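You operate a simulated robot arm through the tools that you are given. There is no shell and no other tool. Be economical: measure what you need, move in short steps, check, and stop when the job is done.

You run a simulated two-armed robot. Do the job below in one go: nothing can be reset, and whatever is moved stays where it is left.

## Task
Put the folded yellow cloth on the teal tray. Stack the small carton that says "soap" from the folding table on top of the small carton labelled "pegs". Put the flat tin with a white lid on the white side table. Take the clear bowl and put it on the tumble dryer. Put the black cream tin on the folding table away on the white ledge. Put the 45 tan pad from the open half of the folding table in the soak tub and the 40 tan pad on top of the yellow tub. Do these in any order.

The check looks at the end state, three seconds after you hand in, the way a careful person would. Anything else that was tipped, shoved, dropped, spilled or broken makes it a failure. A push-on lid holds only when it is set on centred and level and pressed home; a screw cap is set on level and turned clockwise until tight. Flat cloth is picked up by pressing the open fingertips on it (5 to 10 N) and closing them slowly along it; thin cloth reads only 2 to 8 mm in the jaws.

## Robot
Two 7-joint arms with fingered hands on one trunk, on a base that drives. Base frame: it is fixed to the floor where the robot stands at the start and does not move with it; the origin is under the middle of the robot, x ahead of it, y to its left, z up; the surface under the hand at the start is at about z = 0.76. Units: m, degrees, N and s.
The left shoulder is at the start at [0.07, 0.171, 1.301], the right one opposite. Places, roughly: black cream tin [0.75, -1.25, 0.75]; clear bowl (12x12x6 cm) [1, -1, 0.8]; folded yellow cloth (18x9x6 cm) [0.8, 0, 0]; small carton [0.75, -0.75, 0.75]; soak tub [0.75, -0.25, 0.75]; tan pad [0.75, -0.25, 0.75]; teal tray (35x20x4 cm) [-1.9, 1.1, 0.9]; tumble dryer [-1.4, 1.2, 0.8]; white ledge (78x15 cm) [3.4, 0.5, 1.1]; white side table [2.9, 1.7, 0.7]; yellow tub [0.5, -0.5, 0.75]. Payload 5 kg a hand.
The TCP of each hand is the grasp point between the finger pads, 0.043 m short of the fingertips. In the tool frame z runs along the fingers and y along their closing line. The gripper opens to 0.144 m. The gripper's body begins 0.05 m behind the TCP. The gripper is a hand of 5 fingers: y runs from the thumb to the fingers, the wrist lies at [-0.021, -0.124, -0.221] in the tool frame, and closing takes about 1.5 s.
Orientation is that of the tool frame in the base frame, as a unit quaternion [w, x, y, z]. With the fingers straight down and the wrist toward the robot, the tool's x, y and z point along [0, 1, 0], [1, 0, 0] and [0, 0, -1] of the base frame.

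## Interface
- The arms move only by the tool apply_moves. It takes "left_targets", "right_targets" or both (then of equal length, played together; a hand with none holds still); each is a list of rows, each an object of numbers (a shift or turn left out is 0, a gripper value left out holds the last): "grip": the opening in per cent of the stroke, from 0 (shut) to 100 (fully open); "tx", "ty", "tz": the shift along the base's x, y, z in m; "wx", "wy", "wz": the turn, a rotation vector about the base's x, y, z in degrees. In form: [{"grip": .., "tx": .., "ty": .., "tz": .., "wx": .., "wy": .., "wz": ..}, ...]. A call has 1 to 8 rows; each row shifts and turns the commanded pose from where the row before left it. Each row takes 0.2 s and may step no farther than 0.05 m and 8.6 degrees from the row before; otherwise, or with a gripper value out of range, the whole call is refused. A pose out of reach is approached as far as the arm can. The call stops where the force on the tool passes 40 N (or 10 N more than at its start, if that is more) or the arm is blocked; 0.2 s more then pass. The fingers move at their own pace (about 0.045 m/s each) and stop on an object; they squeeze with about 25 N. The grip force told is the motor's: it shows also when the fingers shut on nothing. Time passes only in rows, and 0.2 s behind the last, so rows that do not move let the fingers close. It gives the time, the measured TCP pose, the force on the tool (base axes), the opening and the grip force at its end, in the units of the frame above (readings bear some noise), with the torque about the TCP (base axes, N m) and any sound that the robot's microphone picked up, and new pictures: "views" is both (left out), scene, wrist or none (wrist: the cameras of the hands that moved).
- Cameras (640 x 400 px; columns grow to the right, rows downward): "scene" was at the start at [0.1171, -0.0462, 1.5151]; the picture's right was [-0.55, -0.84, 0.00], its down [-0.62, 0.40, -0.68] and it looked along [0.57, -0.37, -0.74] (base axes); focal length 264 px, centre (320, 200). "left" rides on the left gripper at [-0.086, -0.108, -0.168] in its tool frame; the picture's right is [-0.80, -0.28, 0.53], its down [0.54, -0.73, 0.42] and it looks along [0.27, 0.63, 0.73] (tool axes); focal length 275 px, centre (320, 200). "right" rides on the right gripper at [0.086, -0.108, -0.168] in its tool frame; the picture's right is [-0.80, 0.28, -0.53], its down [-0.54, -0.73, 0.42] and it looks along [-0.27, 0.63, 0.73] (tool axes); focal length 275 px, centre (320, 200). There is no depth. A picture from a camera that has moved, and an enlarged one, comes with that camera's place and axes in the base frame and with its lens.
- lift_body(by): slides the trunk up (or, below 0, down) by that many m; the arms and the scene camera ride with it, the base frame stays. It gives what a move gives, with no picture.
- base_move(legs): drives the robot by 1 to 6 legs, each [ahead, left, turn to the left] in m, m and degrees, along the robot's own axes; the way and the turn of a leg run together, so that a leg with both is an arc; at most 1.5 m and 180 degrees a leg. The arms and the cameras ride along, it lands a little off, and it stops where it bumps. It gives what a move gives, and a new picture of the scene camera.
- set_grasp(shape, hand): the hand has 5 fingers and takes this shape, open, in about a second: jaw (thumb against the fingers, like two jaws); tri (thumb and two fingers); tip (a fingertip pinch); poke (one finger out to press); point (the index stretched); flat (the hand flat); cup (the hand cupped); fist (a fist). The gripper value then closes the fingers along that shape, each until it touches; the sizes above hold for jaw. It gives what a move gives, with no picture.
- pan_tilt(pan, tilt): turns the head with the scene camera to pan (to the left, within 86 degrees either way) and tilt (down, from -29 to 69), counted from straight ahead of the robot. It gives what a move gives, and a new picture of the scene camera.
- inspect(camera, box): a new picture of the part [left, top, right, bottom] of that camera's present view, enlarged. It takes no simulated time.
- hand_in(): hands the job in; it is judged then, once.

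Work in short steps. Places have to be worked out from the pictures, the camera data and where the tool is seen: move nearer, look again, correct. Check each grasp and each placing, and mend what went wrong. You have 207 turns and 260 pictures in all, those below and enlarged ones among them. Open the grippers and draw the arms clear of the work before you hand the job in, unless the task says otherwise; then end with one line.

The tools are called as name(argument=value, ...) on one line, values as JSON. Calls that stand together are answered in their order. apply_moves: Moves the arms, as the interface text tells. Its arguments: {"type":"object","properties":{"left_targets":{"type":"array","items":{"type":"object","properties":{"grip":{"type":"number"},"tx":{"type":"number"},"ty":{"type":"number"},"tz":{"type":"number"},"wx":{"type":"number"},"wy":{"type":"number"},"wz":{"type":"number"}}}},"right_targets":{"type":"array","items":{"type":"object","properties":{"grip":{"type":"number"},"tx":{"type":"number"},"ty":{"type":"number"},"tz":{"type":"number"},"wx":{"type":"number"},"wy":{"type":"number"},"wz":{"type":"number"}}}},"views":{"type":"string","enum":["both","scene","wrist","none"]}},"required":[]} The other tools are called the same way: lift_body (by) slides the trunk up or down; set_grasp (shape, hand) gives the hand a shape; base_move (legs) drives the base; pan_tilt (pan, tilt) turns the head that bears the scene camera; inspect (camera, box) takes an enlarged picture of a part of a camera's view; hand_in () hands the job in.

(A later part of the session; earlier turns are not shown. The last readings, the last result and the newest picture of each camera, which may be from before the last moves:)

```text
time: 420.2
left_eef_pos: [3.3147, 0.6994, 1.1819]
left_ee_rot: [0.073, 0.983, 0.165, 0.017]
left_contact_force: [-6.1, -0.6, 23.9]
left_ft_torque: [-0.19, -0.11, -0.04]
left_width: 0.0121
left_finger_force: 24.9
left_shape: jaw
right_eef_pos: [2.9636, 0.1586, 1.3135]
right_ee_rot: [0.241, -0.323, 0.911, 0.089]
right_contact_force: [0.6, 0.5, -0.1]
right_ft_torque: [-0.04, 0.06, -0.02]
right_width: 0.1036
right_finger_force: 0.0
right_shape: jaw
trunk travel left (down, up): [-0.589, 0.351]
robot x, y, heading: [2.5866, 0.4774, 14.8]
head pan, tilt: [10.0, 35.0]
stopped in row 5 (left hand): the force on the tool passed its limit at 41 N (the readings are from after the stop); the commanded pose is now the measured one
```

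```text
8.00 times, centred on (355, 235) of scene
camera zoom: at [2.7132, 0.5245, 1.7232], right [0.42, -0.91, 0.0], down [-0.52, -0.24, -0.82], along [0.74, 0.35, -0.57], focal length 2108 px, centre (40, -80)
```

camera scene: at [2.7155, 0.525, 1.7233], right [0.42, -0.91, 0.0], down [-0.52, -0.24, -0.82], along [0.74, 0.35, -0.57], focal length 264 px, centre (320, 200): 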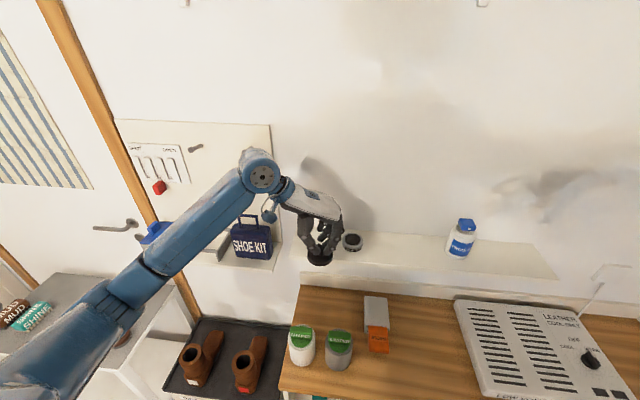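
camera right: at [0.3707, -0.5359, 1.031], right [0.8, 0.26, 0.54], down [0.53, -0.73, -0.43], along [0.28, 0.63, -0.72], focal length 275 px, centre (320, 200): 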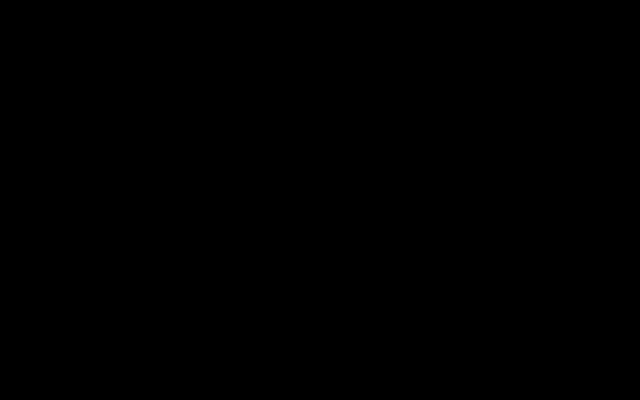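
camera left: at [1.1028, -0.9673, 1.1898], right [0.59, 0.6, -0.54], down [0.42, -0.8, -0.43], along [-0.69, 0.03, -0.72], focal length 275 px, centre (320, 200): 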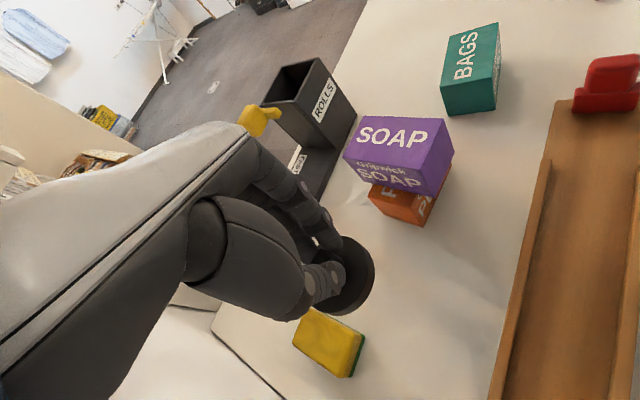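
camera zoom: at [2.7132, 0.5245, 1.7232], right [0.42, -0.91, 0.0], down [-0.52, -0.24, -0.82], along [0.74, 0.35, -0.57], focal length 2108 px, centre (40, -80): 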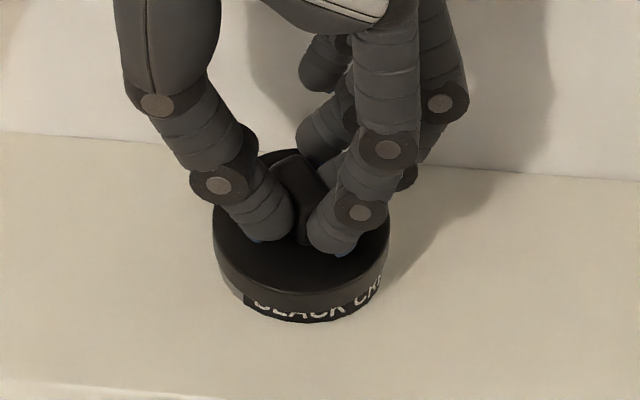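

The lid went down tilted toward the camera. Lift it clear and re-measure both.

apply_moves(left_targets=[{"tz": 0.012}, {"tz": 0.02}, {}], views="none")

inspect(camera="scene", box=[330, 210, 380, 260])

```text
time: 421.0
left_eef_pos: [3.3137, 0.6985, 1.2096]
left_ee_rot: [0.071, 0.983, 0.167, 0.014]
left_contact_force: [0.2, -0.3, -0.1]
left_ft_torque: [0.0, 0.0, 0.0]
left_width: 0.0109
left_finger_force: 25.2
left_shape: jaw
right_eef_pos: [2.9643, 0.1587, 1.3135]
right_ee_rot: [0.241, -0.322, 0.911, 0.089]
right_contact_force: [0.2, -0.2, 0.2]
right_ft_torque: [-0.01, 0.01, 0.0]
right_width: 0.1035
right_finger_force: 0.0
right_shape: jaw
trunk travel left (down, up): [-0.589, 0.351]
robot x, y, heading: [2.5863, 0.4748, 14.9]
head pan, tilt: [10.0, 35.0]
```

```text
8.00 times, centred on (355, 235) of scene
camera zoom: at [2.7148, 0.5246, 1.7233], right [0.42, -0.91, 0.0], down [-0.52, -0.24, -0.82], along [0.74, 0.35, -0.57], focal length 2108 px, centre (40, -80)
```

zoom: 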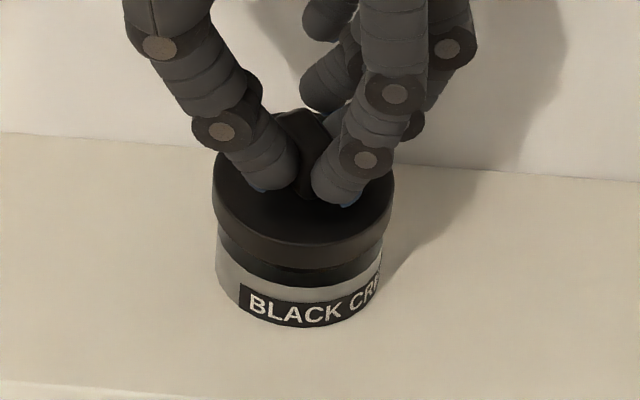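

Base is upright (moved ~3 mm). Lid needs ~3.5 mm toward the wall. Shift, lower to light contact and check.

apply_moves(left_targets=[{"tx": 0.0035, "ty": 0.0015}, {"tz": -0.01}, {"tz": -0.006}, {"tz": -0.003}, {}], views="none")

inspect(camera="scene", box=[330, 210, 380, 260])

inspect(camera="left", box=[240, 180, 480, 340])

```text
time: 422.2
left_eef_pos: [3.3194, 0.7021, 1.1907]
left_ee_rot: [0.07, 0.983, 0.167, 0.015]
left_contact_force: [0.7, -0.2, -1.1]
left_ft_torque: [0.0, -0.03, 0.0]
left_width: 0.011
left_finger_force: 24.7
left_shape: jaw
right_eef_pos: [2.9649, 0.1593, 1.3131]
right_ee_rot: [0.241, -0.322, 0.911, 0.089]
right_contact_force: [-0.7, 0.9, -0.4]
right_ft_torque: [0.03, 0.0, 0.02]
right_width: 0.1036
right_finger_force: 0.1
right_shape: jaw
trunk travel left (down, up): [-0.589, 0.351]
robot x, y, heading: [2.5857, 0.4765, 15.1]
head pan, tilt: [10.0, 35.0]
```

```text
8.00 times, centred on (355, 235) of scene
camera zoom: at [2.7152, 0.5247, 1.7233], right [0.42, -0.91, 0.0], down [-0.52, -0.24, -0.82], along [0.74, 0.35, -0.57], focal length 2108 px, centre (40, -80)
```

zoom: 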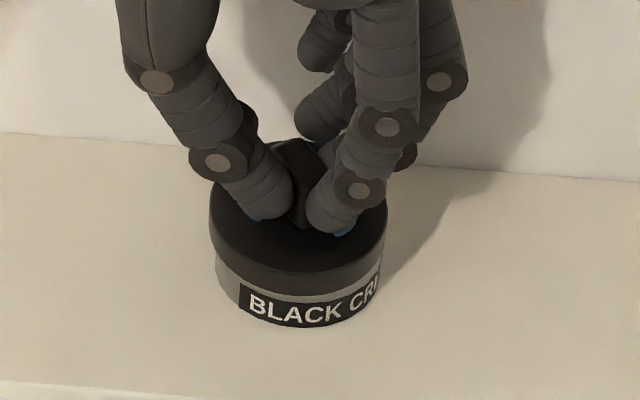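

```text
2.50 times, centred on (360, 260) of left
camera zoom: at [3.1941, 0.7969, 1.3407], right [-0.82, -0.07, -0.57], down [0.3, 0.8, -0.52], along [0.5, -0.6, -0.63], focal length 688 px, centre (220, 50)
```

zoom: 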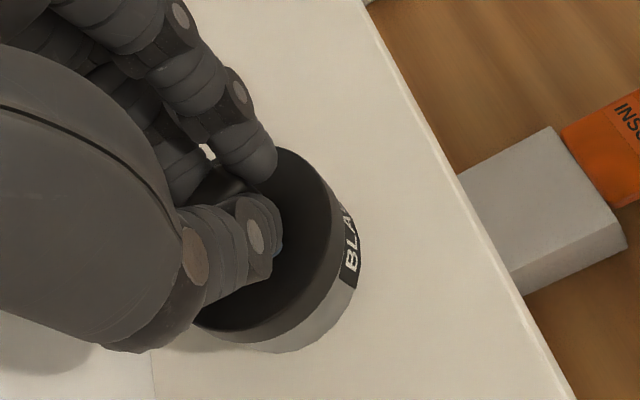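

Alignment looks good on both views. Press.

apply_moves(left_targets=[{"tx": 0.0005, "ty": -0.001, "tz": -0.003}, {"tz": -0.003}, {"tz": -0.003}, {"tz": -0.003}, {"tz": -0.003}, {"tz": -0.003}, {"tz": -0.003}, {}], views="none")

```text
time: 423.7
left_eef_pos: [3.3214, 0.6997, 1.181]
left_ee_rot: [0.075, 0.983, 0.167, 0.02]
left_contact_force: [-7.0, -1.2, 20.0]
left_ft_torque: [-0.1, 0.09, -0.07]
left_width: 0.0124
left_finger_force: 24.9
left_shape: jaw
right_eef_pos: [2.9641, 0.1592, 1.3143]
right_ee_rot: [0.241, -0.323, 0.911, 0.089]
right_contact_force: [1.4, 0.0, -0.9]
right_ft_torque: [0.01, 0.03, 0.03]
right_width: 0.1037
right_finger_force: 0.0
right_shape: jaw
trunk travel left (down, up): [-0.589, 0.351]
robot x, y, heading: [2.5918, 0.4765, 14.8]
head pan, tilt: [10.0, 35.0]
stopped in row 7 (left hand): the force on the tool passed its limit at 42 N (the readings are from after the stop); the commanded pose is now the measured one
```

No snap yet. Push again from this state.

apply_moves(left_targets=[{"tz": -0.002}, {"tz": -0.002}, {"tz": -0.002}, {"tz": -0.002}, {}, {}], views="none")

inspect(camera="scene", box=[330, 210, 380, 260])

```text
time: 424.4
left_eef_pos: [3.3212, 0.6999, 1.1797]
left_ee_rot: [0.077, 0.983, 0.167, 0.024]
left_contact_force: [-6.7, -0.5, 19.2]
left_ft_torque: [-0.1, 0.09, -0.1]
left_width: 0.012
left_finger_force: 24.6
left_shape: jaw
right_eef_pos: [2.9625, 0.159, 1.3126]
right_ee_rot: [0.242, -0.322, 0.911, 0.088]
right_contact_force: [0.6, -0.3, 0.0]
right_ft_torque: [0.02, 0.03, -0.01]
right_width: 0.1034
right_finger_force: 0.0
right_shape: jaw
trunk travel left (down, up): [-0.589, 0.351]
robot x, y, heading: [2.5849, 0.4782, 15.1]
head pan, tilt: [10.0, 35.0]
stopped in row 3 (left hand): the force on the tool passed its limit at 41 N (the readings are from after the stop); the commanded pose is now the measured one
```

```text
8.00 times, centred on (355, 235) of scene
camera zoom: at [2.7132, 0.5246, 1.7231], right [0.42, -0.91, 0.0], down [-0.52, -0.24, -0.82], along [0.74, 0.35, -0.57], focal length 2108 px, centre (40, -80)
```

zoom: 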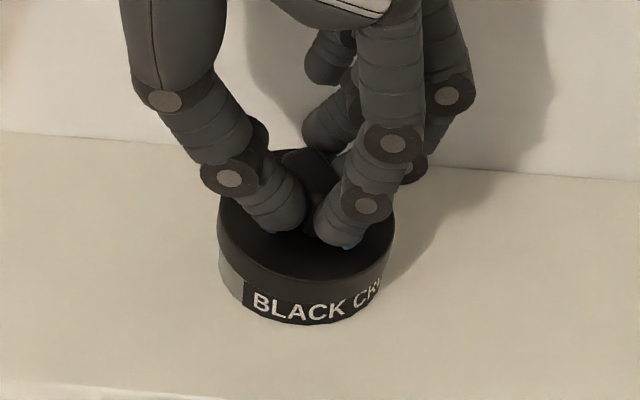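

Lid is on but perhaps not fully home. Release the knob, level the hand, close the fingers and press on the knob's top as before.

apply_moves(left_targets=[{"tz": 0.002, "grip": 40}, {}, {}, {"tz": 0.035}, {"tz": 0.035, "grip": 0}, {"wx": 4.1, "wy": 2.1}, {"wx": 4.1, "wy": 2.1, "tx": 0.006, "ty": -0.008}, {}], views="none")

inspect(camera="scene", box=[330, 200, 390, 260])

```text
time: 426.2
left_eef_pos: [3.3305, 0.6934, 1.2474]
left_ee_rot: [-0.003, 0.986, 0.168, -0.002]
left_contact_force: [-0.9, 0.6, -0.6]
left_ft_torque: [-0.04, -0.02, 0.03]
left_width: 0.0
left_finger_force: 15.3
left_shape: jaw
right_eef_pos: [2.9657, 0.1596, 1.3139]
right_ee_rot: [0.241, -0.322, 0.911, 0.089]
right_contact_force: [0.4, 0.7, 0.2]
right_ft_torque: [-0.01, -0.03, -0.03]
right_width: 0.1035
right_finger_force: 0.0
right_shape: jaw
trunk travel left (down, up): [-0.589, 0.351]
robot x, y, heading: [2.5855, 0.4765, 14.8]
head pan, tilt: [10.0, 35.0]
```

```text
6.67 times, centred on (360, 230) of scene
camera zoom: at [2.7151, 0.5252, 1.7233], right [0.42, -0.91, 0.0], down [-0.52, -0.24, -0.82], along [0.74, 0.35, -0.57], focal length 1757 px, centre (53, 0)
```

zoom: 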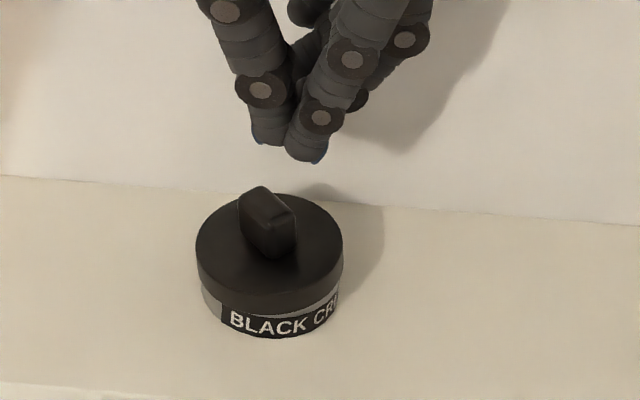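

Lid sits nearly level, right side maybe slightly proud. Fingertips are over the knob; press down.

apply_moves(left_targets=[{"tz": -0.03}, {"tz": -0.012}, {"tz": -0.003}, {"tz": -0.003}, {"tz": -0.003}, {"tz": -0.003}, {"tz": -0.003}, {}], views="none")

apply_moves(left_targets=[{"tz": -0.002}, {"tz": -0.002}, {"tz": -0.002}, {"tz": -0.002}, {}, {}], views="none")

```text
time: 427.6
left_eef_pos: [3.3302, 0.6922, 1.2026]
left_ee_rot: [0.002, 0.986, 0.169, 0.003]
left_contact_force: [-4.7, -2.1, 19.5]
left_ft_torque: [0.15, 0.26, 0.04]
left_width: 0.0
left_finger_force: 25.2
left_shape: jaw
right_eef_pos: [2.9635, 0.1602, 1.3129]
right_ee_rot: [0.241, -0.323, 0.911, 0.089]
right_contact_force: [0.4, 0.7, 0.7]
right_ft_torque: [0.02, 0.02, 0.01]
right_width: 0.1035
right_finger_force: 0.1
right_shape: jaw
trunk travel left (down, up): [-0.589, 0.351]
robot x, y, heading: [2.5904, 0.4784, 15.1]
head pan, tilt: [10.0, 35.0]
stopped in row 6 (left hand): the force on the tool passed its limit at 44 N (the readings are from after the stop); the commanded pose is now the measured one
```

```text
time: 428.4
left_eef_pos: [3.3318, 0.6919, 1.201]
left_ee_rot: [0.003, 0.986, 0.169, 0.006]
left_contact_force: [-7.7, -0.1, 18.0]
left_ft_torque: [0.18, 0.37, 0.05]
left_width: 0.0
left_finger_force: 24.8
left_shape: jaw
right_eef_pos: [2.9643, 0.1592, 1.3129]
right_ee_rot: [0.242, -0.323, 0.911, 0.09]
right_contact_force: [0.3, 0.8, -0.1]
right_ft_torque: [-0.06, 0.02, -0.02]
right_width: 0.1034
right_finger_force: 0.1
right_shape: jaw
trunk travel left (down, up): [-0.589, 0.351]
robot x, y, heading: [2.5825, 0.4798, 14.9]
head pan, tilt: [10.0, 35.0]
heard: snap
stopped in row 4 (left hand): the force on the tool passed its limit at 42 N (the readings are from after the stop); the commanded pose is now the measured one
```

Snap – seated. Lift off straight up and verify.

apply_moves(left_targets=[{"tz": 0.004}, {"tz": 0.015}, {"tz": 0.035}, {"tz": 0.045}, {"tz": 0.02}], views="none")

inspect(camera="scene", box=[330, 200, 390, 260])

```text
time: 429.6
left_eef_pos: [3.3348, 0.6895, 1.319]
left_ee_rot: [0.002, 0.986, 0.168, 0.005]
left_contact_force: [-2.4, -2.9, -1.1]
left_ft_torque: [0.08, -0.07, -0.16]
left_width: 0.0
left_finger_force: 24.6
left_shape: jaw
right_eef_pos: [2.9646, 0.1587, 1.3142]
right_ee_rot: [0.242, -0.322, 0.911, 0.089]
right_contact_force: [0.1, -0.7, 0.2]
right_ft_torque: [0.02, 0.02, 0.0]
right_width: 0.1032
right_finger_force: 0.0
right_shape: jaw
trunk travel left (down, up): [-0.589, 0.351]
robot x, y, heading: [2.5834, 0.477, 15.0]
head pan, tilt: [10.0, 35.0]
```

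```text
6.67 times, centred on (360, 230) of scene
camera zoom: at [2.7147, 0.5243, 1.7233], right [0.42, -0.91, 0.0], down [-0.52, -0.24, -0.82], along [0.74, 0.35, -0.57], focal length 1757 px, centre (53, 0)
```

zoom: 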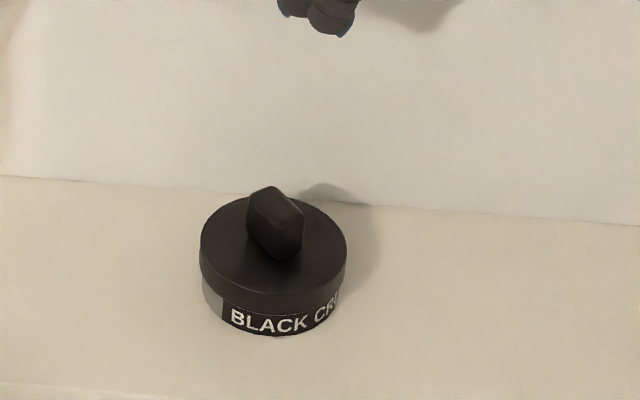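

The lid is home on the tin, standing on the ledge. Now the white‑lidded tin: reverse out, turn around in the open area.

base_move(legs=[[-0.8, 0, 0], [0, 0, -170]])

lift_body(by=-0.4)

lift_body(by=-0.17)

```text
time: 437.6
left_eef_pos: [2.075, -0.4697, 1.3159]
left_ee_rot: [0.001, 0.826, -0.564, 0.001]
left_contact_force: [-0.8, 0.1, 0.2]
left_ft_torque: [-0.01, 0.0, 0.03]
left_width: 0.0001
left_finger_force: 24.9
left_shape: jaw
right_eef_pos: [1.5167, -0.1173, 1.3132]
right_ee_rot: [0.234, 0.407, 0.877, -0.105]
right_contact_force: [0.0, 0.2, 0.1]
right_ft_torque: [-0.01, 0.04, -0.02]
right_width: 0.1033
right_finger_force: 0.0
right_shape: jaw
trunk travel left (down, up): [-0.589, 0.351]
robot x, y, heading: [1.8275, 0.2709, -73.7]
head pan, tilt: [10.0, 35.0]
stopped in leg 2: the force on the tool passed its limit at 292 N (the readings are from after the stop); the commanded pose is now the measured one
camera scene: at [1.882, 0.1414, 1.7232], right [-0.9, -0.44, 0.0], down [-0.25, 0.51, -0.82], along [0.36, -0.73, -0.57], focal length 264 px, centre (320, 200)
```

scene: 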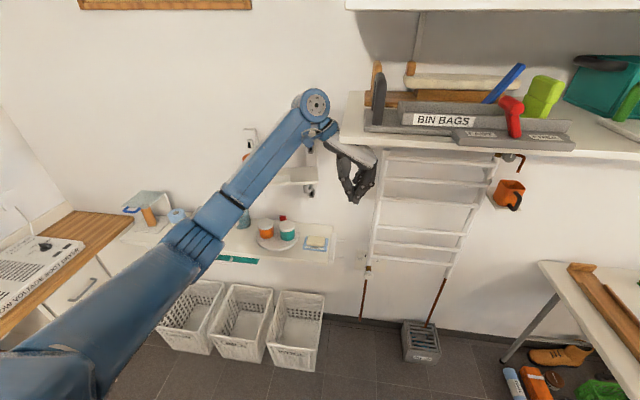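

```text
time: 441.4
left_eef_pos: [2.0718, -0.4695, 0.9174]
left_ee_rot: [0.002, 0.826, -0.564, 0.001]
left_contact_force: [0.3, -0.6, -0.3]
left_ft_torque: [0.02, 0.03, 0.04]
left_width: 0.0
left_finger_force: 24.6
left_shape: jaw
right_eef_pos: [1.5165, -0.1153, 0.9118]
right_ee_rot: [0.235, 0.407, 0.876, -0.106]
right_contact_force: [-0.8, 0.3, -0.5]
right_ft_torque: [-0.01, 0.0, 0.02]
right_width: 0.1035
right_finger_force: 0.0
right_shape: jaw
trunk travel left (down, up): [-0.189, 0.751]
robot x, y, heading: [1.828, 0.2731, -73.8]
head pan, tilt: [10.0, 35.0]
```

```text
time: 443.4
left_eef_pos: [2.0738, -0.4689, 0.749]
left_ee_rot: [0.001, 0.826, -0.564, 0.003]
left_contact_force: [-0.1, 0.5, 0.6]
left_ft_torque: [-0.02, 0.0, -0.02]
left_width: 0.0
left_finger_force: 25.6
left_shape: jaw
right_eef_pos: [1.5164, -0.1158, 0.7433]
right_ee_rot: [0.234, 0.407, 0.877, -0.106]
right_contact_force: [-0.8, 0.0, -0.1]
right_ft_torque: [-0.07, 0.0, -0.03]
right_width: 0.1033
right_finger_force: 0.1
right_shape: jaw
trunk travel left (down, up): [-0.019, 0.921]
robot x, y, heading: [1.8293, 0.2717, -73.9]
head pan, tilt: [10.0, 35.0]
```

The hand struck the wall shelf during the turn (292 N). Back away and check those shelves.

base_move(legs=[[-0.3, 0, 0]])

inspect(camera="scene", box=[130, 40, 450, 240])

```text
time: 445.4
left_eef_pos: [1.9912, -0.1755, 0.7481]
left_ee_rot: [0.002, 0.827, -0.563, 0.003]
left_contact_force: [-0.2, 0.7, 0.6]
left_ft_torque: [-0.04, -0.01, -0.01]
left_width: 0.0
left_finger_force: 25.4
left_shape: jaw
right_eef_pos: [1.4307, 0.1756, 0.7434]
right_ee_rot: [0.234, 0.405, 0.877, -0.106]
right_contact_force: [-0.5, 0.8, -0.1]
right_ft_torque: [-0.03, -0.03, 0.0]
right_width: 0.1036
right_finger_force: 0.1
right_shape: jaw
trunk travel left (down, up): [-0.019, 0.921]
robot x, y, heading: [1.7406, 0.5624, -73.6]
head pan, tilt: [10.0, 35.0]
camera scene: at [1.7945, 0.4359, 1.1534], right [-0.9, -0.45, 0.0], down [-0.26, 0.51, -0.82], along [0.37, -0.73, -0.57], focal length 264 px, centre (320, 200)
```

scene: 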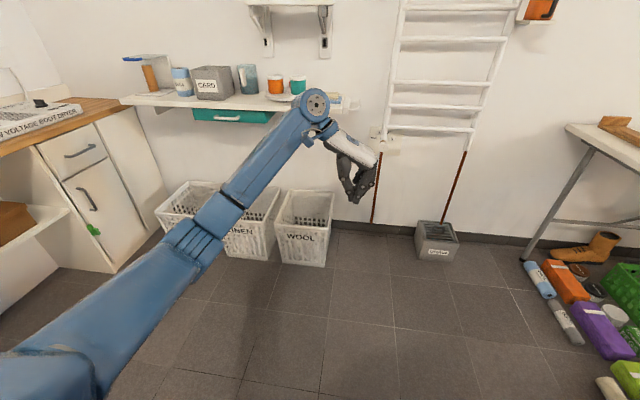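

```text
2.00 times, centred on (290, 140) of scene
camera zoom: at [1.7945, 0.4359, 1.1534], right [-0.9, -0.45, 0.0], down [-0.26, 0.51, -0.82], along [0.37, -0.73, -0.57], focal length 527 px, centre (380, 320)
```

zoom: 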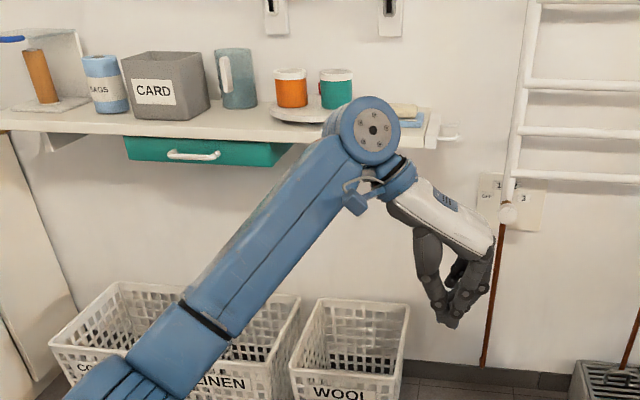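

Lower shelf items are fine. Lower and retract the left hand, then turn toward the table's far side.

apply_moves(left_targets=[{"grip": 90, "ty": 0.025, "tz": -0.04}, {"tx": -0.01, "ty": 0.025, "tz": -0.04}, {"tx": -0.01, "ty": 0.025, "tz": -0.04}, {"tx": -0.01, "ty": 0.025, "tz": -0.04}, {"tx": -0.01, "ty": 0.025, "tz": -0.04}, {"tx": -0.01, "ty": 0.025, "tz": -0.04}, {"tx": -0.01, "ty": 0.025, "tz": -0.04}, {"ty": 0.025, "tz": -0.04}], views="none")

base_move(legs=[[0, 0, -88], [0.2, 0.75, 0]])

```text
time: 447.2
left_eef_pos: [1.9303, 0.0228, 0.4259]
left_ee_rot: [0.002, 0.827, -0.562, 0.002]
left_contact_force: [0.3, -0.2, 0.0]
left_ft_torque: [0.04, 0.0, 0.04]
left_width: 0.1297
left_finger_force: 0.1
left_shape: jaw
right_eef_pos: [1.4319, 0.177, 0.7427]
right_ee_rot: [0.235, 0.405, 0.877, -0.105]
right_contact_force: [0.8, -0.3, -0.1]
right_ft_torque: [-0.01, -0.01, -0.02]
right_width: 0.1035
right_finger_force: 0.0
right_shape: jaw
trunk travel left (down, up): [-0.019, 0.921]
robot x, y, heading: [1.7434, 0.564, -73.4]
head pan, tilt: [10.0, 35.0]
```

```text
time: 455.1
left_eef_pos: [1.2467, -0.3987, 0.4246]
left_ee_rot: [-0.002, -0.197, 0.98, 0.0]
left_contact_force: [0.2, 0.4, -0.6]
left_ft_torque: [0.02, 0.01, 0.01]
left_width: 0.1297
left_finger_force: 0.0
left_shape: jaw
right_eef_pos: [1.3888, 0.1026, 0.7438]
right_ee_rot: [0.093, 0.904, 0.342, -0.239]
right_contact_force: [0.2, -0.2, -0.7]
right_ft_torque: [0.04, 0.0, -0.04]
right_width: 0.1036
right_finger_force: 0.0
right_shape: jaw
trunk travel left (down, up): [-0.019, 0.921]
robot x, y, heading: [1.7854, -0.1968, -162.3]
head pan, tilt: [10.0, 35.0]
camera scene: at [1.6577, -0.2572, 1.1533], right [-0.46, 0.89, 0.0], down [0.51, 0.27, -0.82], along [-0.73, -0.38, -0.57], focal length 264 px, centre (320, 200)
```

scene: 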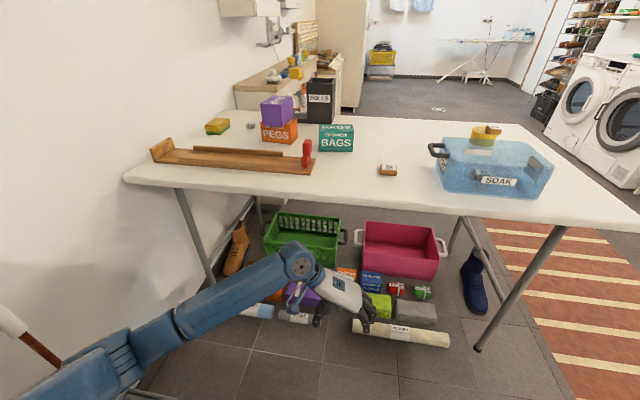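

Good view from the far side. Look with the left wrist camera for the tin.

inspect(camera="left", box=[0, 0, 640, 400])

```text
1.00 times, centred on (320, 200) of left (not enlarged: the box is as wide or as high as the picture)
camera zoom: at [1.3689, -0.4652, 0.5932], right [0.84, 0.04, -0.54], down [-0.22, -0.88, -0.42], along [-0.49, 0.47, -0.73], focal length 275 px, centre (320, 200)
```

zoom: 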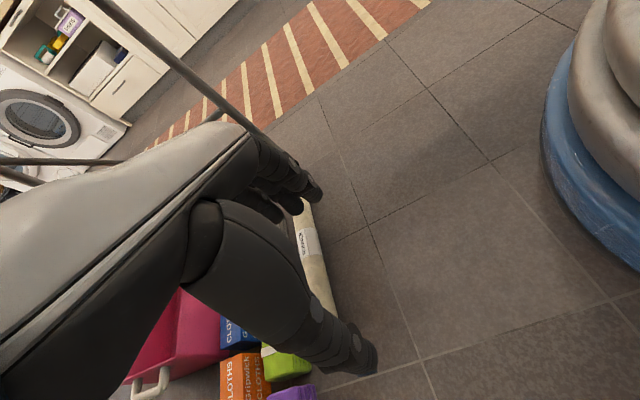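

Rotate the left hand to face the tin (fingers pointing away from the robot).

apply_moves(left_targets=[{"wz": 8.5}, {"wz": 8.5}, {"wz": 8.5}, {"wz": 8.5}, {"wz": 8.5}, {"wz": 8.5}, {"wz": 8.5}, {"wz": 8.5}], views="none")

apply_moves(left_targets=[{"wz": 8.5}, {"wz": 8.5}, {}], views="wrist")

```text
time: 456.9
left_eef_pos: [1.2451, -0.3983, 0.425]
left_ee_rot: [0.002, 0.713, -0.701, 0.001]
left_contact_force: [0.7, -0.9, 0.4]
left_ft_torque: [0.02, 0.03, -0.02]
left_width: 0.1298
left_finger_force: 0.0
left_shape: jaw
right_eef_pos: [1.3899, 0.1033, 0.7421]
right_ee_rot: [0.094, 0.904, 0.342, -0.239]
right_contact_force: [0.3, 0.1, -0.9]
right_ft_torque: [-0.07, -0.04, -0.02]
right_width: 0.1034
right_finger_force: 0.1
right_shape: jaw
trunk travel left (down, up): [-0.019, 0.921]
robot x, y, heading: [1.782, -0.199, -162.4]
head pan, tilt: [10.0, 35.0]
```

```text
time: 457.7
left_eef_pos: [1.2463, -0.398, 0.4258]
left_ee_rot: [0.002, 0.808, -0.589, 0.003]
left_contact_force: [-0.8, -0.7, -0.4]
left_ft_torque: [0.01, -0.01, -0.01]
left_width: 0.1296
left_finger_force: 0.1
left_shape: jaw
right_eef_pos: [1.3889, 0.1042, 0.743]
right_ee_rot: [0.093, 0.904, 0.341, -0.24]
right_contact_force: [0.1, -0.5, -0.1]
right_ft_torque: [-0.01, -0.01, 0.01]
right_width: 0.1035
right_finger_force: 0.1
right_shape: jaw
trunk travel left (down, up): [-0.019, 0.921]
robot x, y, heading: [1.7838, -0.1951, -162.5]
head pan, tilt: [10.0, 35.0]
camera left: at [1.3245, -0.2825, 0.593], right [0.03, 0.84, -0.54], down [0.86, -0.3, -0.42], along [-0.51, -0.45, -0.73], focal length 275 px, centre (320, 200)
```

left: 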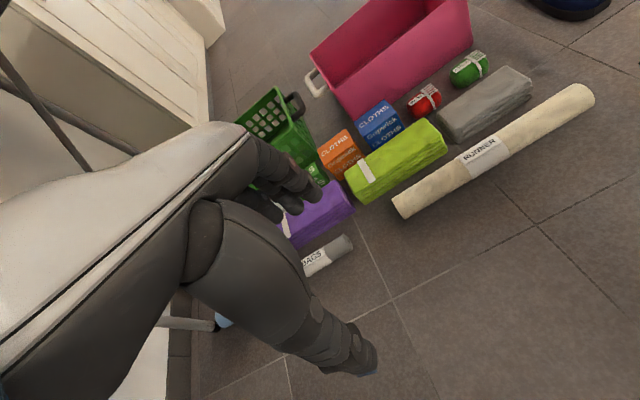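

Move the hand closer (under the table) so the camera sees the tin.

apply_moves(left_targets=[{"tx": -0.024, "ty": -0.037}, {"tx": -0.024, "ty": -0.037}, {"tx": -0.024, "ty": -0.037}, {"tx": -0.024, "ty": -0.037}, {"tx": -0.024, "ty": -0.037}, {"tx": -0.024, "ty": -0.037}, {}], views="wrist")

```text
time: 459.3
left_eef_pos: [1.0994, -0.6203, 0.427]
left_ee_rot: [0.002, 0.807, -0.59, 0.002]
left_contact_force: [0.1, -0.3, 0.9]
left_ft_torque: [0.01, 0.02, 0.0]
left_width: 0.1299
left_finger_force: 0.1
left_shape: jaw
right_eef_pos: [1.3889, 0.1036, 0.7438]
right_ee_rot: [0.095, 0.904, 0.341, -0.24]
right_contact_force: [0.2, -0.4, 0.2]
right_ft_torque: [0.02, -0.01, 0.0]
right_width: 0.1035
right_finger_force: 0.0
right_shape: jaw
trunk travel left (down, up): [-0.019, 0.921]
robot x, y, heading: [1.7819, -0.1989, -162.4]
head pan, tilt: [10.0, 35.0]
camera left: at [1.1772, -0.5049, 0.5943], right [0.03, 0.84, -0.54], down [0.86, -0.3, -0.42], along [-0.52, -0.45, -0.73], focal length 275 px, centre (320, 200)
```

left: 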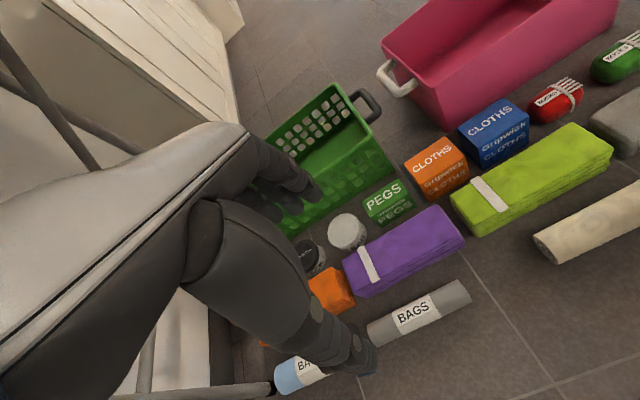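

Tin ≈[0.899,-0.770], Ø≈9.5 cm, with ~3 cm gaps around. Lower the hand to z≈0.2 first, then drive the base closer.

apply_moves(left_targets=[{"grip": 80, "tz": -0.04, "wz": -8}, {"tz": -0.045, "wz": -8}, {"tz": -0.045, "wz": -7}, {"tz": -0.045}, {"tz": -0.04}, {}], views="none")

base_move(legs=[[0.25, 0.06, 0]])

```text
time: 460.7
left_eef_pos: [1.1053, -0.6232, 0.2081]
left_ee_rot: [-0.002, -0.674, 0.739, -0.002]
left_contact_force: [0.5, 0.7, 0.3]
left_ft_torque: [0.02, 0.0, -0.02]
left_width: 0.1153
left_finger_force: 0.1
left_shape: jaw
right_eef_pos: [1.3895, 0.1015, 0.7425]
right_ee_rot: [0.093, 0.904, 0.342, -0.24]
right_contact_force: [-0.7, 1.0, 0.1]
right_ft_torque: [0.0, 0.01, 0.02]
right_width: 0.1035
right_finger_force: 0.1
right_shape: jaw
trunk travel left (down, up): [-0.019, 0.921]
robot x, y, heading: [1.7815, -0.201, -162.4]
head pan, tilt: [10.0, 35.0]
```

```text
time: 462.5
left_eef_pos: [0.8852, -0.7509, 0.2084]
left_ee_rot: [-0.002, -0.671, 0.742, -0.002]
left_contact_force: [-0.1, -0.2, -0.2]
left_ft_torque: [0.04, 0.0, -0.02]
left_width: 0.1152
left_finger_force: 0.1
left_shape: jaw
right_eef_pos: [1.174, -0.0248, 0.7414]
right_ee_rot: [0.093, 0.905, 0.339, -0.238]
right_contact_force: [0.1, -0.6, -0.1]
right_ft_torque: [0.05, -0.02, -0.01]
right_width: 0.1036
right_finger_force: 0.1
right_shape: jaw
trunk travel left (down, up): [-0.019, 0.921]
robot x, y, heading: [1.5639, -0.3295, -163.0]
head pan, tilt: [10.0, 35.0]
camera scene: at [1.4395, -0.3876, 1.1531], right [-0.46, 0.89, 0.0], down [0.51, 0.26, -0.82], along [-0.73, -0.37, -0.57], focal length 264 px, centre (320, 200)
```

scene: 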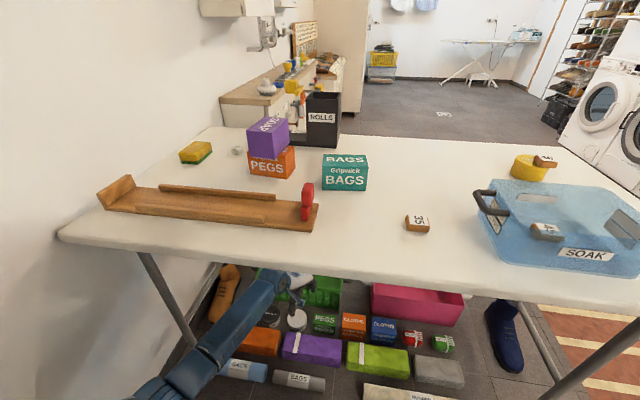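

Hand is above the tin. Check alignment with the wrist camera.

inspect(camera="left", box=[200, 100, 600, 400])

```text
1.33 times, centred on (400, 250) of left
camera zoom: at [1.003, -0.6752, 0.3765], right [0.36, 0.76, -0.54], down [0.67, -0.61, -0.42], along [-0.65, -0.21, -0.73], focal length 367 px, centre (213, 133)
```

zoom: 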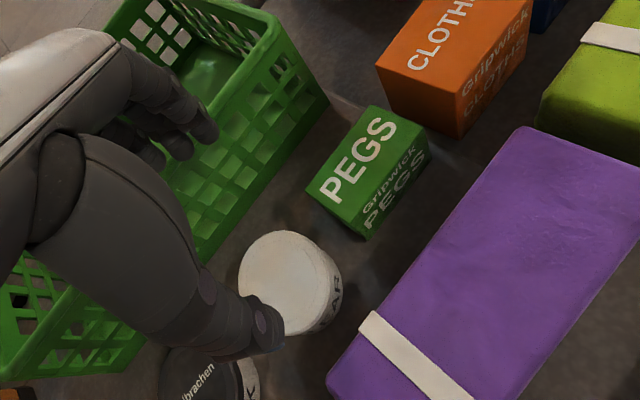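

Tin centre ≈[0.9025,-0.777], gaps OK. Shift and descend in steps.

apply_moves(left_targets=[{"tx": 0.017, "ty": -0.026}, {"tz": -0.04}, {"tz": -0.04}, {"tz": -0.03}, {}], views="none")

inspect(camera="left", box=[200, 100, 600, 400])

```text
time: 463.6
left_eef_pos: [0.8905, -0.7777, 0.1104]
left_ee_rot: [-0.007, -0.672, 0.741, 0.005]
left_contact_force: [4.4, 2.1, 27.6]
left_ft_torque: [-0.07, -2.48, 0.14]
left_width: 0.1186
left_finger_force: 0.0
left_shape: jaw
right_eef_pos: [1.1759, -0.0264, 0.7438]
right_ee_rot: [0.093, 0.905, 0.339, -0.24]
right_contact_force: [-0.8, -0.7, 0.3]
right_ft_torque: [0.04, -0.06, -0.01]
right_width: 0.1036
right_finger_force: 0.0
right_shape: jaw
trunk travel left (down, up): [-0.019, 0.921]
robot x, y, heading: [1.5682, -0.3312, -162.8]
head pan, tilt: [10.0, 35.0]
stopped in row 5 (left hand): the force on the tool passed its limit at 46 N (the readings are from after the stop); the commanded pose is now the measured one
```

```text
1.33 times, centred on (400, 250) of left
camera zoom: at [1.0108, -0.702, 0.2771], right [0.35, 0.76, -0.54], down [0.66, -0.61, -0.43], along [-0.66, -0.21, -0.72], focal length 367 px, centre (213, 133)
```

zoom: 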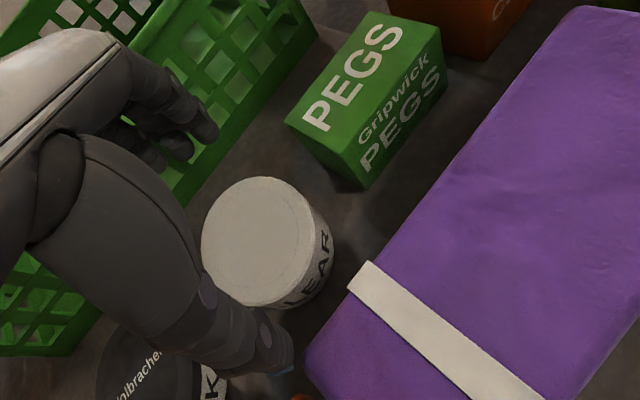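

The thumb touched the purple cloth's corner. Raise, reduce the opening to 72 %, rotate −9°, recentre, and descend again.

apply_moves(left_targets=[{"tz": 0.03}, {"tz": 0.02, "grip": 72, "wx": -0.5, "wy": 0.3}, {"wz": -8, "tx": 0.006}, {"tx": 0.006, "wz": -2}, {}, {}], views="none")

apply_moves(left_targets=[{"tz": -0.03}, {"tz": -0.02}, {"tz": -0.015}, {"tz": -0.015}, {}], views="none")

```text
time: 465.0
left_eef_pos: [0.9045, -0.7768, 0.1558]
left_ee_rot: [-0.011, -0.603, 0.797, 0.003]
left_contact_force: [0.2, -0.4, 0.4]
left_ft_torque: [-0.02, 0.04, 0.02]
left_width: 0.1036
left_finger_force: 0.2
left_shape: jaw
right_eef_pos: [1.1732, -0.0243, 0.7438]
right_ee_rot: [0.092, 0.905, 0.339, -0.24]
right_contact_force: [0.8, 0.7, -0.3]
right_ft_torque: [0.01, 0.01, 0.01]
right_width: 0.1036
right_finger_force: 0.1
right_shape: jaw
trunk travel left (down, up): [-0.019, 0.921]
robot x, y, heading: [1.5664, -0.3298, -163.1]
head pan, tilt: [10.0, 35.0]
```

```text
time: 466.2
left_eef_pos: [0.9042, -0.7788, 0.0776]
left_ee_rot: [-0.01, -0.605, 0.797, 0.002]
left_contact_force: [0.2, 0.7, 0.2]
left_ft_torque: [0.01, 0.01, -0.01]
left_width: 0.104
left_finger_force: 0.1
left_shape: jaw
right_eef_pos: [1.1737, -0.0259, 0.7424]
right_ee_rot: [0.093, 0.905, 0.339, -0.241]
right_contact_force: [-0.4, 0.5, -0.4]
right_ft_torque: [0.02, 0.02, 0.02]
right_width: 0.1036
right_finger_force: 0.1
right_shape: jaw
trunk travel left (down, up): [-0.019, 0.921]
robot x, y, heading: [1.5671, -0.328, -162.8]
head pan, tilt: [10.0, 35.0]
```

No contact. Lower to z≈0.055 and check.

apply_moves(left_targets=[{"tz": -0.012}, {"tz": -0.01}, {}], views="none")

inspect(camera="left", box=[200, 100, 600, 400])

```text
time: 467.0
left_eef_pos: [0.9043, -0.7774, 0.0543]
left_ee_rot: [-0.011, -0.604, 0.797, 0.003]
left_contact_force: [-0.2, -1.2, 0.9]
left_ft_torque: [0.02, -0.02, 0.0]
left_width: 0.1044
left_finger_force: 0.0
left_shape: jaw
right_eef_pos: [1.1734, -0.0262, 0.7436]
right_ee_rot: [0.093, 0.905, 0.339, -0.239]
right_contact_force: [0.6, -0.1, 0.3]
right_ft_torque: [-0.02, 0.0, 0.04]
right_width: 0.1036
right_finger_force: 0.2
right_shape: jaw
trunk travel left (down, up): [-0.019, 0.921]
robot x, y, heading: [1.5617, -0.3286, -162.8]
head pan, tilt: [10.0, 35.0]
```

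```text
1.33 times, centred on (400, 250) of left
camera zoom: at [1.0374, -0.7225, 0.2204], right [0.48, 0.69, -0.55], down [0.54, -0.72, -0.43], along [-0.69, -0.09, -0.72], focal length 367 px, centre (213, 133)
```

zoom: 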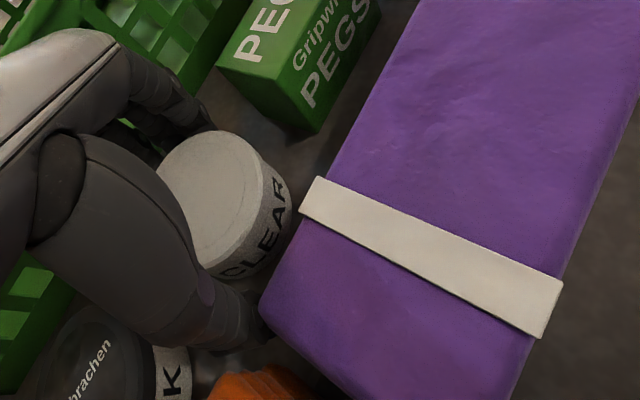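

Tin is between the fingers. Close gently, stepwise, watching the grip force.

apply_moves(left_targets=[{"grip": 64}, {}, {"grip": 60}, {}, {"grip": 57}, {}, {}], views="none")

```text
time: 468.6
left_eef_pos: [0.9054, -0.7773, 0.0544]
left_ee_rot: [-0.01, -0.604, 0.797, 0.003]
left_contact_force: [-0.7, 0.4, -0.1]
left_ft_torque: [0.01, 0.02, -0.03]
left_width: 0.0829
left_finger_force: 0.1
left_shape: jaw
right_eef_pos: [1.1739, -0.0241, 0.7431]
right_ee_rot: [0.092, 0.905, 0.338, -0.24]
right_contact_force: [-0.3, -0.7, -0.1]
right_ft_torque: [-0.01, -0.02, 0.0]
right_width: 0.1034
right_finger_force: 0.1
right_shape: jaw
trunk travel left (down, up): [-0.019, 0.921]
robot x, y, heading: [1.5641, -0.3345, -163.2]
head pan, tilt: [10.0, 35.0]
```

apply_moves(left_targets=[{"grip": 54}, {}, {"grip": 51}, {}, {"grip": 48}, {}, {}], views="none")

```text
time: 470.2
left_eef_pos: [0.9052, -0.7768, 0.056]
left_ee_rot: [-0.01, -0.604, 0.797, 0.003]
left_contact_force: [0.4, -0.6, 0.9]
left_ft_torque: [0.03, -0.01, 0.01]
left_width: 0.0759
left_finger_force: 25.3
left_shape: jaw
right_eef_pos: [1.1732, -0.0247, 0.7431]
right_ee_rot: [0.093, 0.905, 0.339, -0.24]
right_contact_force: [0.3, 0.1, 0.1]
right_ft_torque: [0.01, -0.01, -0.01]
right_width: 0.1034
right_finger_force: 0.0
right_shape: jaw
trunk travel left (down, up): [-0.019, 0.921]
robot x, y, heading: [1.5675, -0.3321, -162.8]
head pan, tilt: [10.0, 35.0]
```

Gripped (7.6 cm), no snap. Lift slowly.

apply_moves(left_targets=[{"grip": 45, "tz": 0.01}, {"tz": 0.015}, {"tz": 0.025}, {"tz": 0.03}, {"tz": 0.03}, {}], views="wrist")

```text
time: 471.6
left_eef_pos: [0.9036, -0.779, 0.1651]
left_ee_rot: [-0.01, -0.604, 0.797, 0.003]
left_contact_force: [0.3, 0.0, -1.9]
left_ft_torque: [0.02, -0.02, -0.02]
left_width: 0.0757
left_finger_force: 24.9
left_shape: jaw
right_eef_pos: [1.1748, -0.0262, 0.7431]
right_ee_rot: [0.092, 0.905, 0.339, -0.24]
right_contact_force: [-0.7, 0.1, 0.5]
right_ft_torque: [-0.02, 0.02, 0.01]
right_width: 0.1034
right_finger_force: 0.0
right_shape: jaw
trunk travel left (down, up): [-0.019, 0.921]
robot x, y, heading: [1.5678, -0.3259, -163.1]
head pan, tilt: [10.0, 35.0]
camera left: at [1.0361, -0.724, 0.3305], right [0.48, 0.69, -0.55], down [0.54, -0.72, -0.43], along [-0.69, -0.09, -0.72], focal length 275 px, centre (320, 200)
```

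left: 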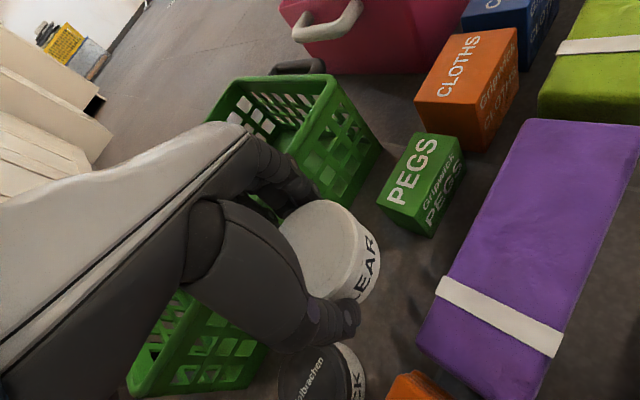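

The tin came up complete with its lid. Raise a little, and slide out sideways from under the table, then back.

apply_moves(left_targets=[{"tz": 0.04}, {"tz": 0.04}, {"tz": 0.04}, {"tz": 0.03}], views="none")

base_move(legs=[[-0.15, -0.45, 0], [-0.35, 0, 0]])

```text
time: 472.6
left_eef_pos: [0.9048, -0.7783, 0.3131]
left_ee_rot: [-0.01, -0.603, 0.797, 0.002]
left_contact_force: [-0.1, -0.1, -2.5]
left_ft_torque: [0.0, -0.02, 0.04]
left_width: 0.0755
left_finger_force: 25.0
left_shape: jaw
right_eef_pos: [1.1742, -0.0259, 0.7418]
right_ee_rot: [0.093, 0.905, 0.339, -0.24]
right_contact_force: [0.4, 0.0, 0.1]
right_ft_torque: [-0.01, 0.04, -0.01]
right_width: 0.1034
right_finger_force: 0.1
right_shape: jaw
trunk travel left (down, up): [-0.019, 0.921]
robot x, y, heading: [1.5643, -0.3312, -162.8]
head pan, tilt: [10.0, 35.0]
```

```text
time: 477.3
left_eef_pos: [1.2473, -0.207, 0.3124]
left_ee_rot: [-0.011, -0.607, 0.794, 0.002]
left_contact_force: [0.4, 0.5, -1.7]
left_ft_torque: [-0.02, 0.03, -0.01]
left_width: 0.0757
left_finger_force: 24.7
left_shape: jaw
right_eef_pos: [1.5112, 0.5469, 0.7428]
right_ee_rot: [0.094, 0.903, 0.342, -0.24]
right_contact_force: [-0.4, 0.4, 0.7]
right_ft_torque: [-0.01, 0.02, -0.02]
right_width: 0.1038
right_finger_force: 0.1
right_shape: jaw
trunk travel left (down, up): [-0.019, 0.921]
robot x, y, heading: [1.9061, 0.2465, -162.6]
head pan, tilt: [10.0, 35.0]
camera scene: at [1.7801, 0.1869, 1.1534], right [-0.46, 0.89, 0.0], down [0.51, 0.27, -0.82], along [-0.73, -0.38, -0.57], focal length 264 px, centre (320, 200)
```

scene: 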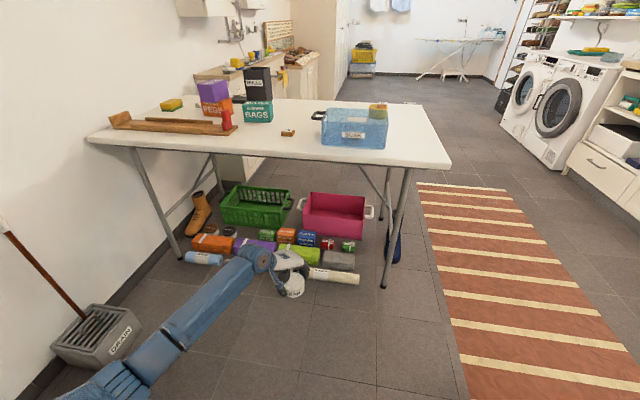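

Clear of the table with the tin. Raise the trunk, turn clockwise through the open room and drive toward the side table.

lift_body(by=0.4)

lift_body(by=0.25)

base_move(legs=[[-0.05, -0.3, 0], [0, 0, -100], [0, 0, -80]])

```text
time: 481.1
left_eef_pos: [1.2469, -0.2083, 0.7123]
left_ee_rot: [-0.01, -0.608, 0.794, 0.004]
left_contact_force: [0.9, 0.2, -3.1]
left_ft_torque: [-0.02, -0.01, 0.02]
left_width: 0.0756
left_finger_force: 24.6
left_shape: jaw
right_eef_pos: [1.5102, 0.546, 1.1424]
right_ee_rot: [0.093, 0.904, 0.343, -0.239]
right_contact_force: [-0.5, 0.8, 0.0]
right_ft_torque: [-0.01, 0.02, -0.01]
right_width: 0.1036
right_finger_force: 0.0
right_shape: jaw
trunk travel left (down, up): [-0.419, 0.521]
robot x, y, heading: [1.9041, 0.2457, -162.6]
head pan, tilt: [10.0, 35.0]
```

```text
time: 483.7
left_eef_pos: [1.2472, -0.209, 0.9619]
left_ee_rot: [-0.011, -0.607, 0.794, 0.003]
left_contact_force: [0.8, 0.0, -2.0]
left_ft_torque: [0.03, 0.01, -0.02]
left_width: 0.0758
left_finger_force: 25.2
left_shape: jaw
right_eef_pos: [1.5104, 0.5473, 1.3932]
right_ee_rot: [0.093, 0.904, 0.343, -0.24]
right_contact_force: [0.2, -0.3, -0.5]
right_ft_torque: [-0.01, 0.01, 0.0]
right_width: 0.1035
right_finger_force: 0.1
right_shape: jaw
trunk travel left (down, up): [-0.669, 0.271]
robot x, y, heading: [1.9045, 0.2442, -162.4]
head pan, tilt: [10.0, 35.0]
```

```text
time: 493.3
left_eef_pos: [2.4762, 1.063, 0.9635]
left_ee_rot: [0.003, 0.768, 0.641, 0.01]
left_contact_force: [-0.4, 0.0, -2.9]
left_ft_torque: [-0.05, 0.03, -0.02]
left_width: 0.0751
left_finger_force: 25.5
left_shape: jaw
right_eef_pos: [2.2786, 0.2895, 1.3932]
right_ee_rot: [0.236, -0.381, 0.888, 0.104]
right_contact_force: [-0.4, 1.2, -0.3]
right_ft_torque: [0.0, -0.02, -0.02]
right_width: 0.1038
right_finger_force: 0.1
right_shape: jaw
trunk travel left (down, up): [-0.669, 0.271]
robot x, y, heading: [1.8557, 0.5504, 22.3]
head pan, tilt: [10.0, 35.0]
camera scene: at [1.9808, 0.6194, 1.8032], right [0.54, -0.84, 0.0], down [-0.48, -0.31, -0.82], along [0.69, 0.44, -0.57], focal length 264 px, centre (320, 200)
```

scene: 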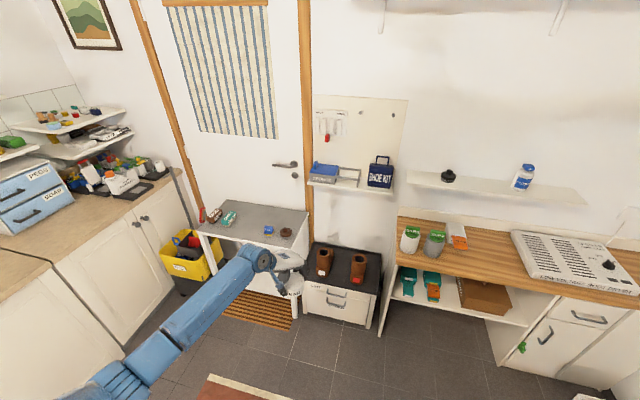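

The side table's free middle is ≈[2.83,1.665], top z≈0.74. Drive so the tin comes over it.

base_move(legs=[[0.56, 0.4, 0]])

inspect(camera="left", box=[0, 0, 640, 400])

```text
time: 497.0
left_eef_pos: [2.8283, 1.6414, 0.9627]
left_ee_rot: [0.002, 0.767, 0.641, 0.011]
left_contact_force: [0.1, -0.7, -1.8]
left_ft_torque: [-0.01, 0.01, -0.03]
left_width: 0.0751
left_finger_force: 24.9
left_shape: jaw
right_eef_pos: [2.6315, 0.8655, 1.3941]
right_ee_rot: [0.236, -0.381, 0.888, 0.105]
right_contact_force: [0.1, 0.3, 0.2]
right_ft_torque: [0.02, 0.0, -0.01]
right_width: 0.1034
right_finger_force: 0.1
right_shape: jaw
trunk travel left (down, up): [-0.669, 0.271]
robot x, y, heading: [2.2147, 1.1304, 22.6]
head pan, tilt: [10.0, 35.0]
camera scene: at [2.3331, 1.1956, 1.8034], right [0.54, -0.84, 0.0], down [-0.48, -0.31, -0.82], along [0.69, 0.44, -0.57], focal length 264 px, centre (320, 200)
```

scene: 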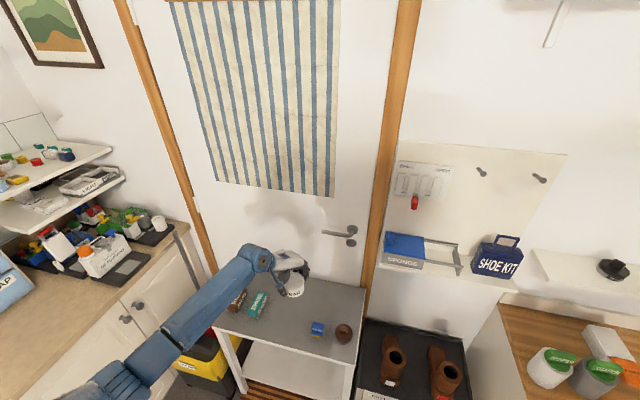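

```text
1.00 times, centred on (320, 200) of left (not enlarged: the box is as wide or as high as the picture)
camera zoom: at [2.7034, 1.5737, 1.1289], right [-0.41, -0.73, -0.55], down [-0.61, 0.67, -0.43], along [0.68, 0.16, -0.72], focal length 275 px, centre (320, 200)
```

zoom: 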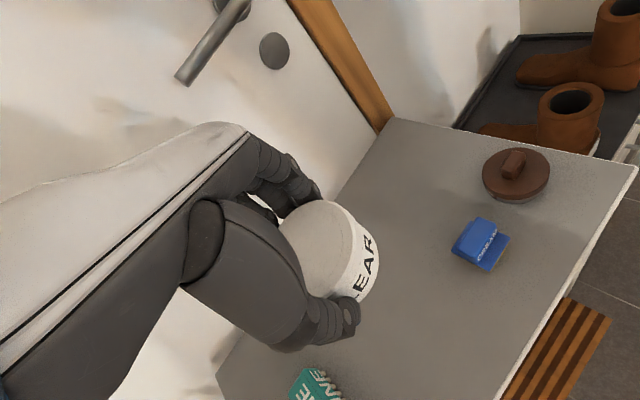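

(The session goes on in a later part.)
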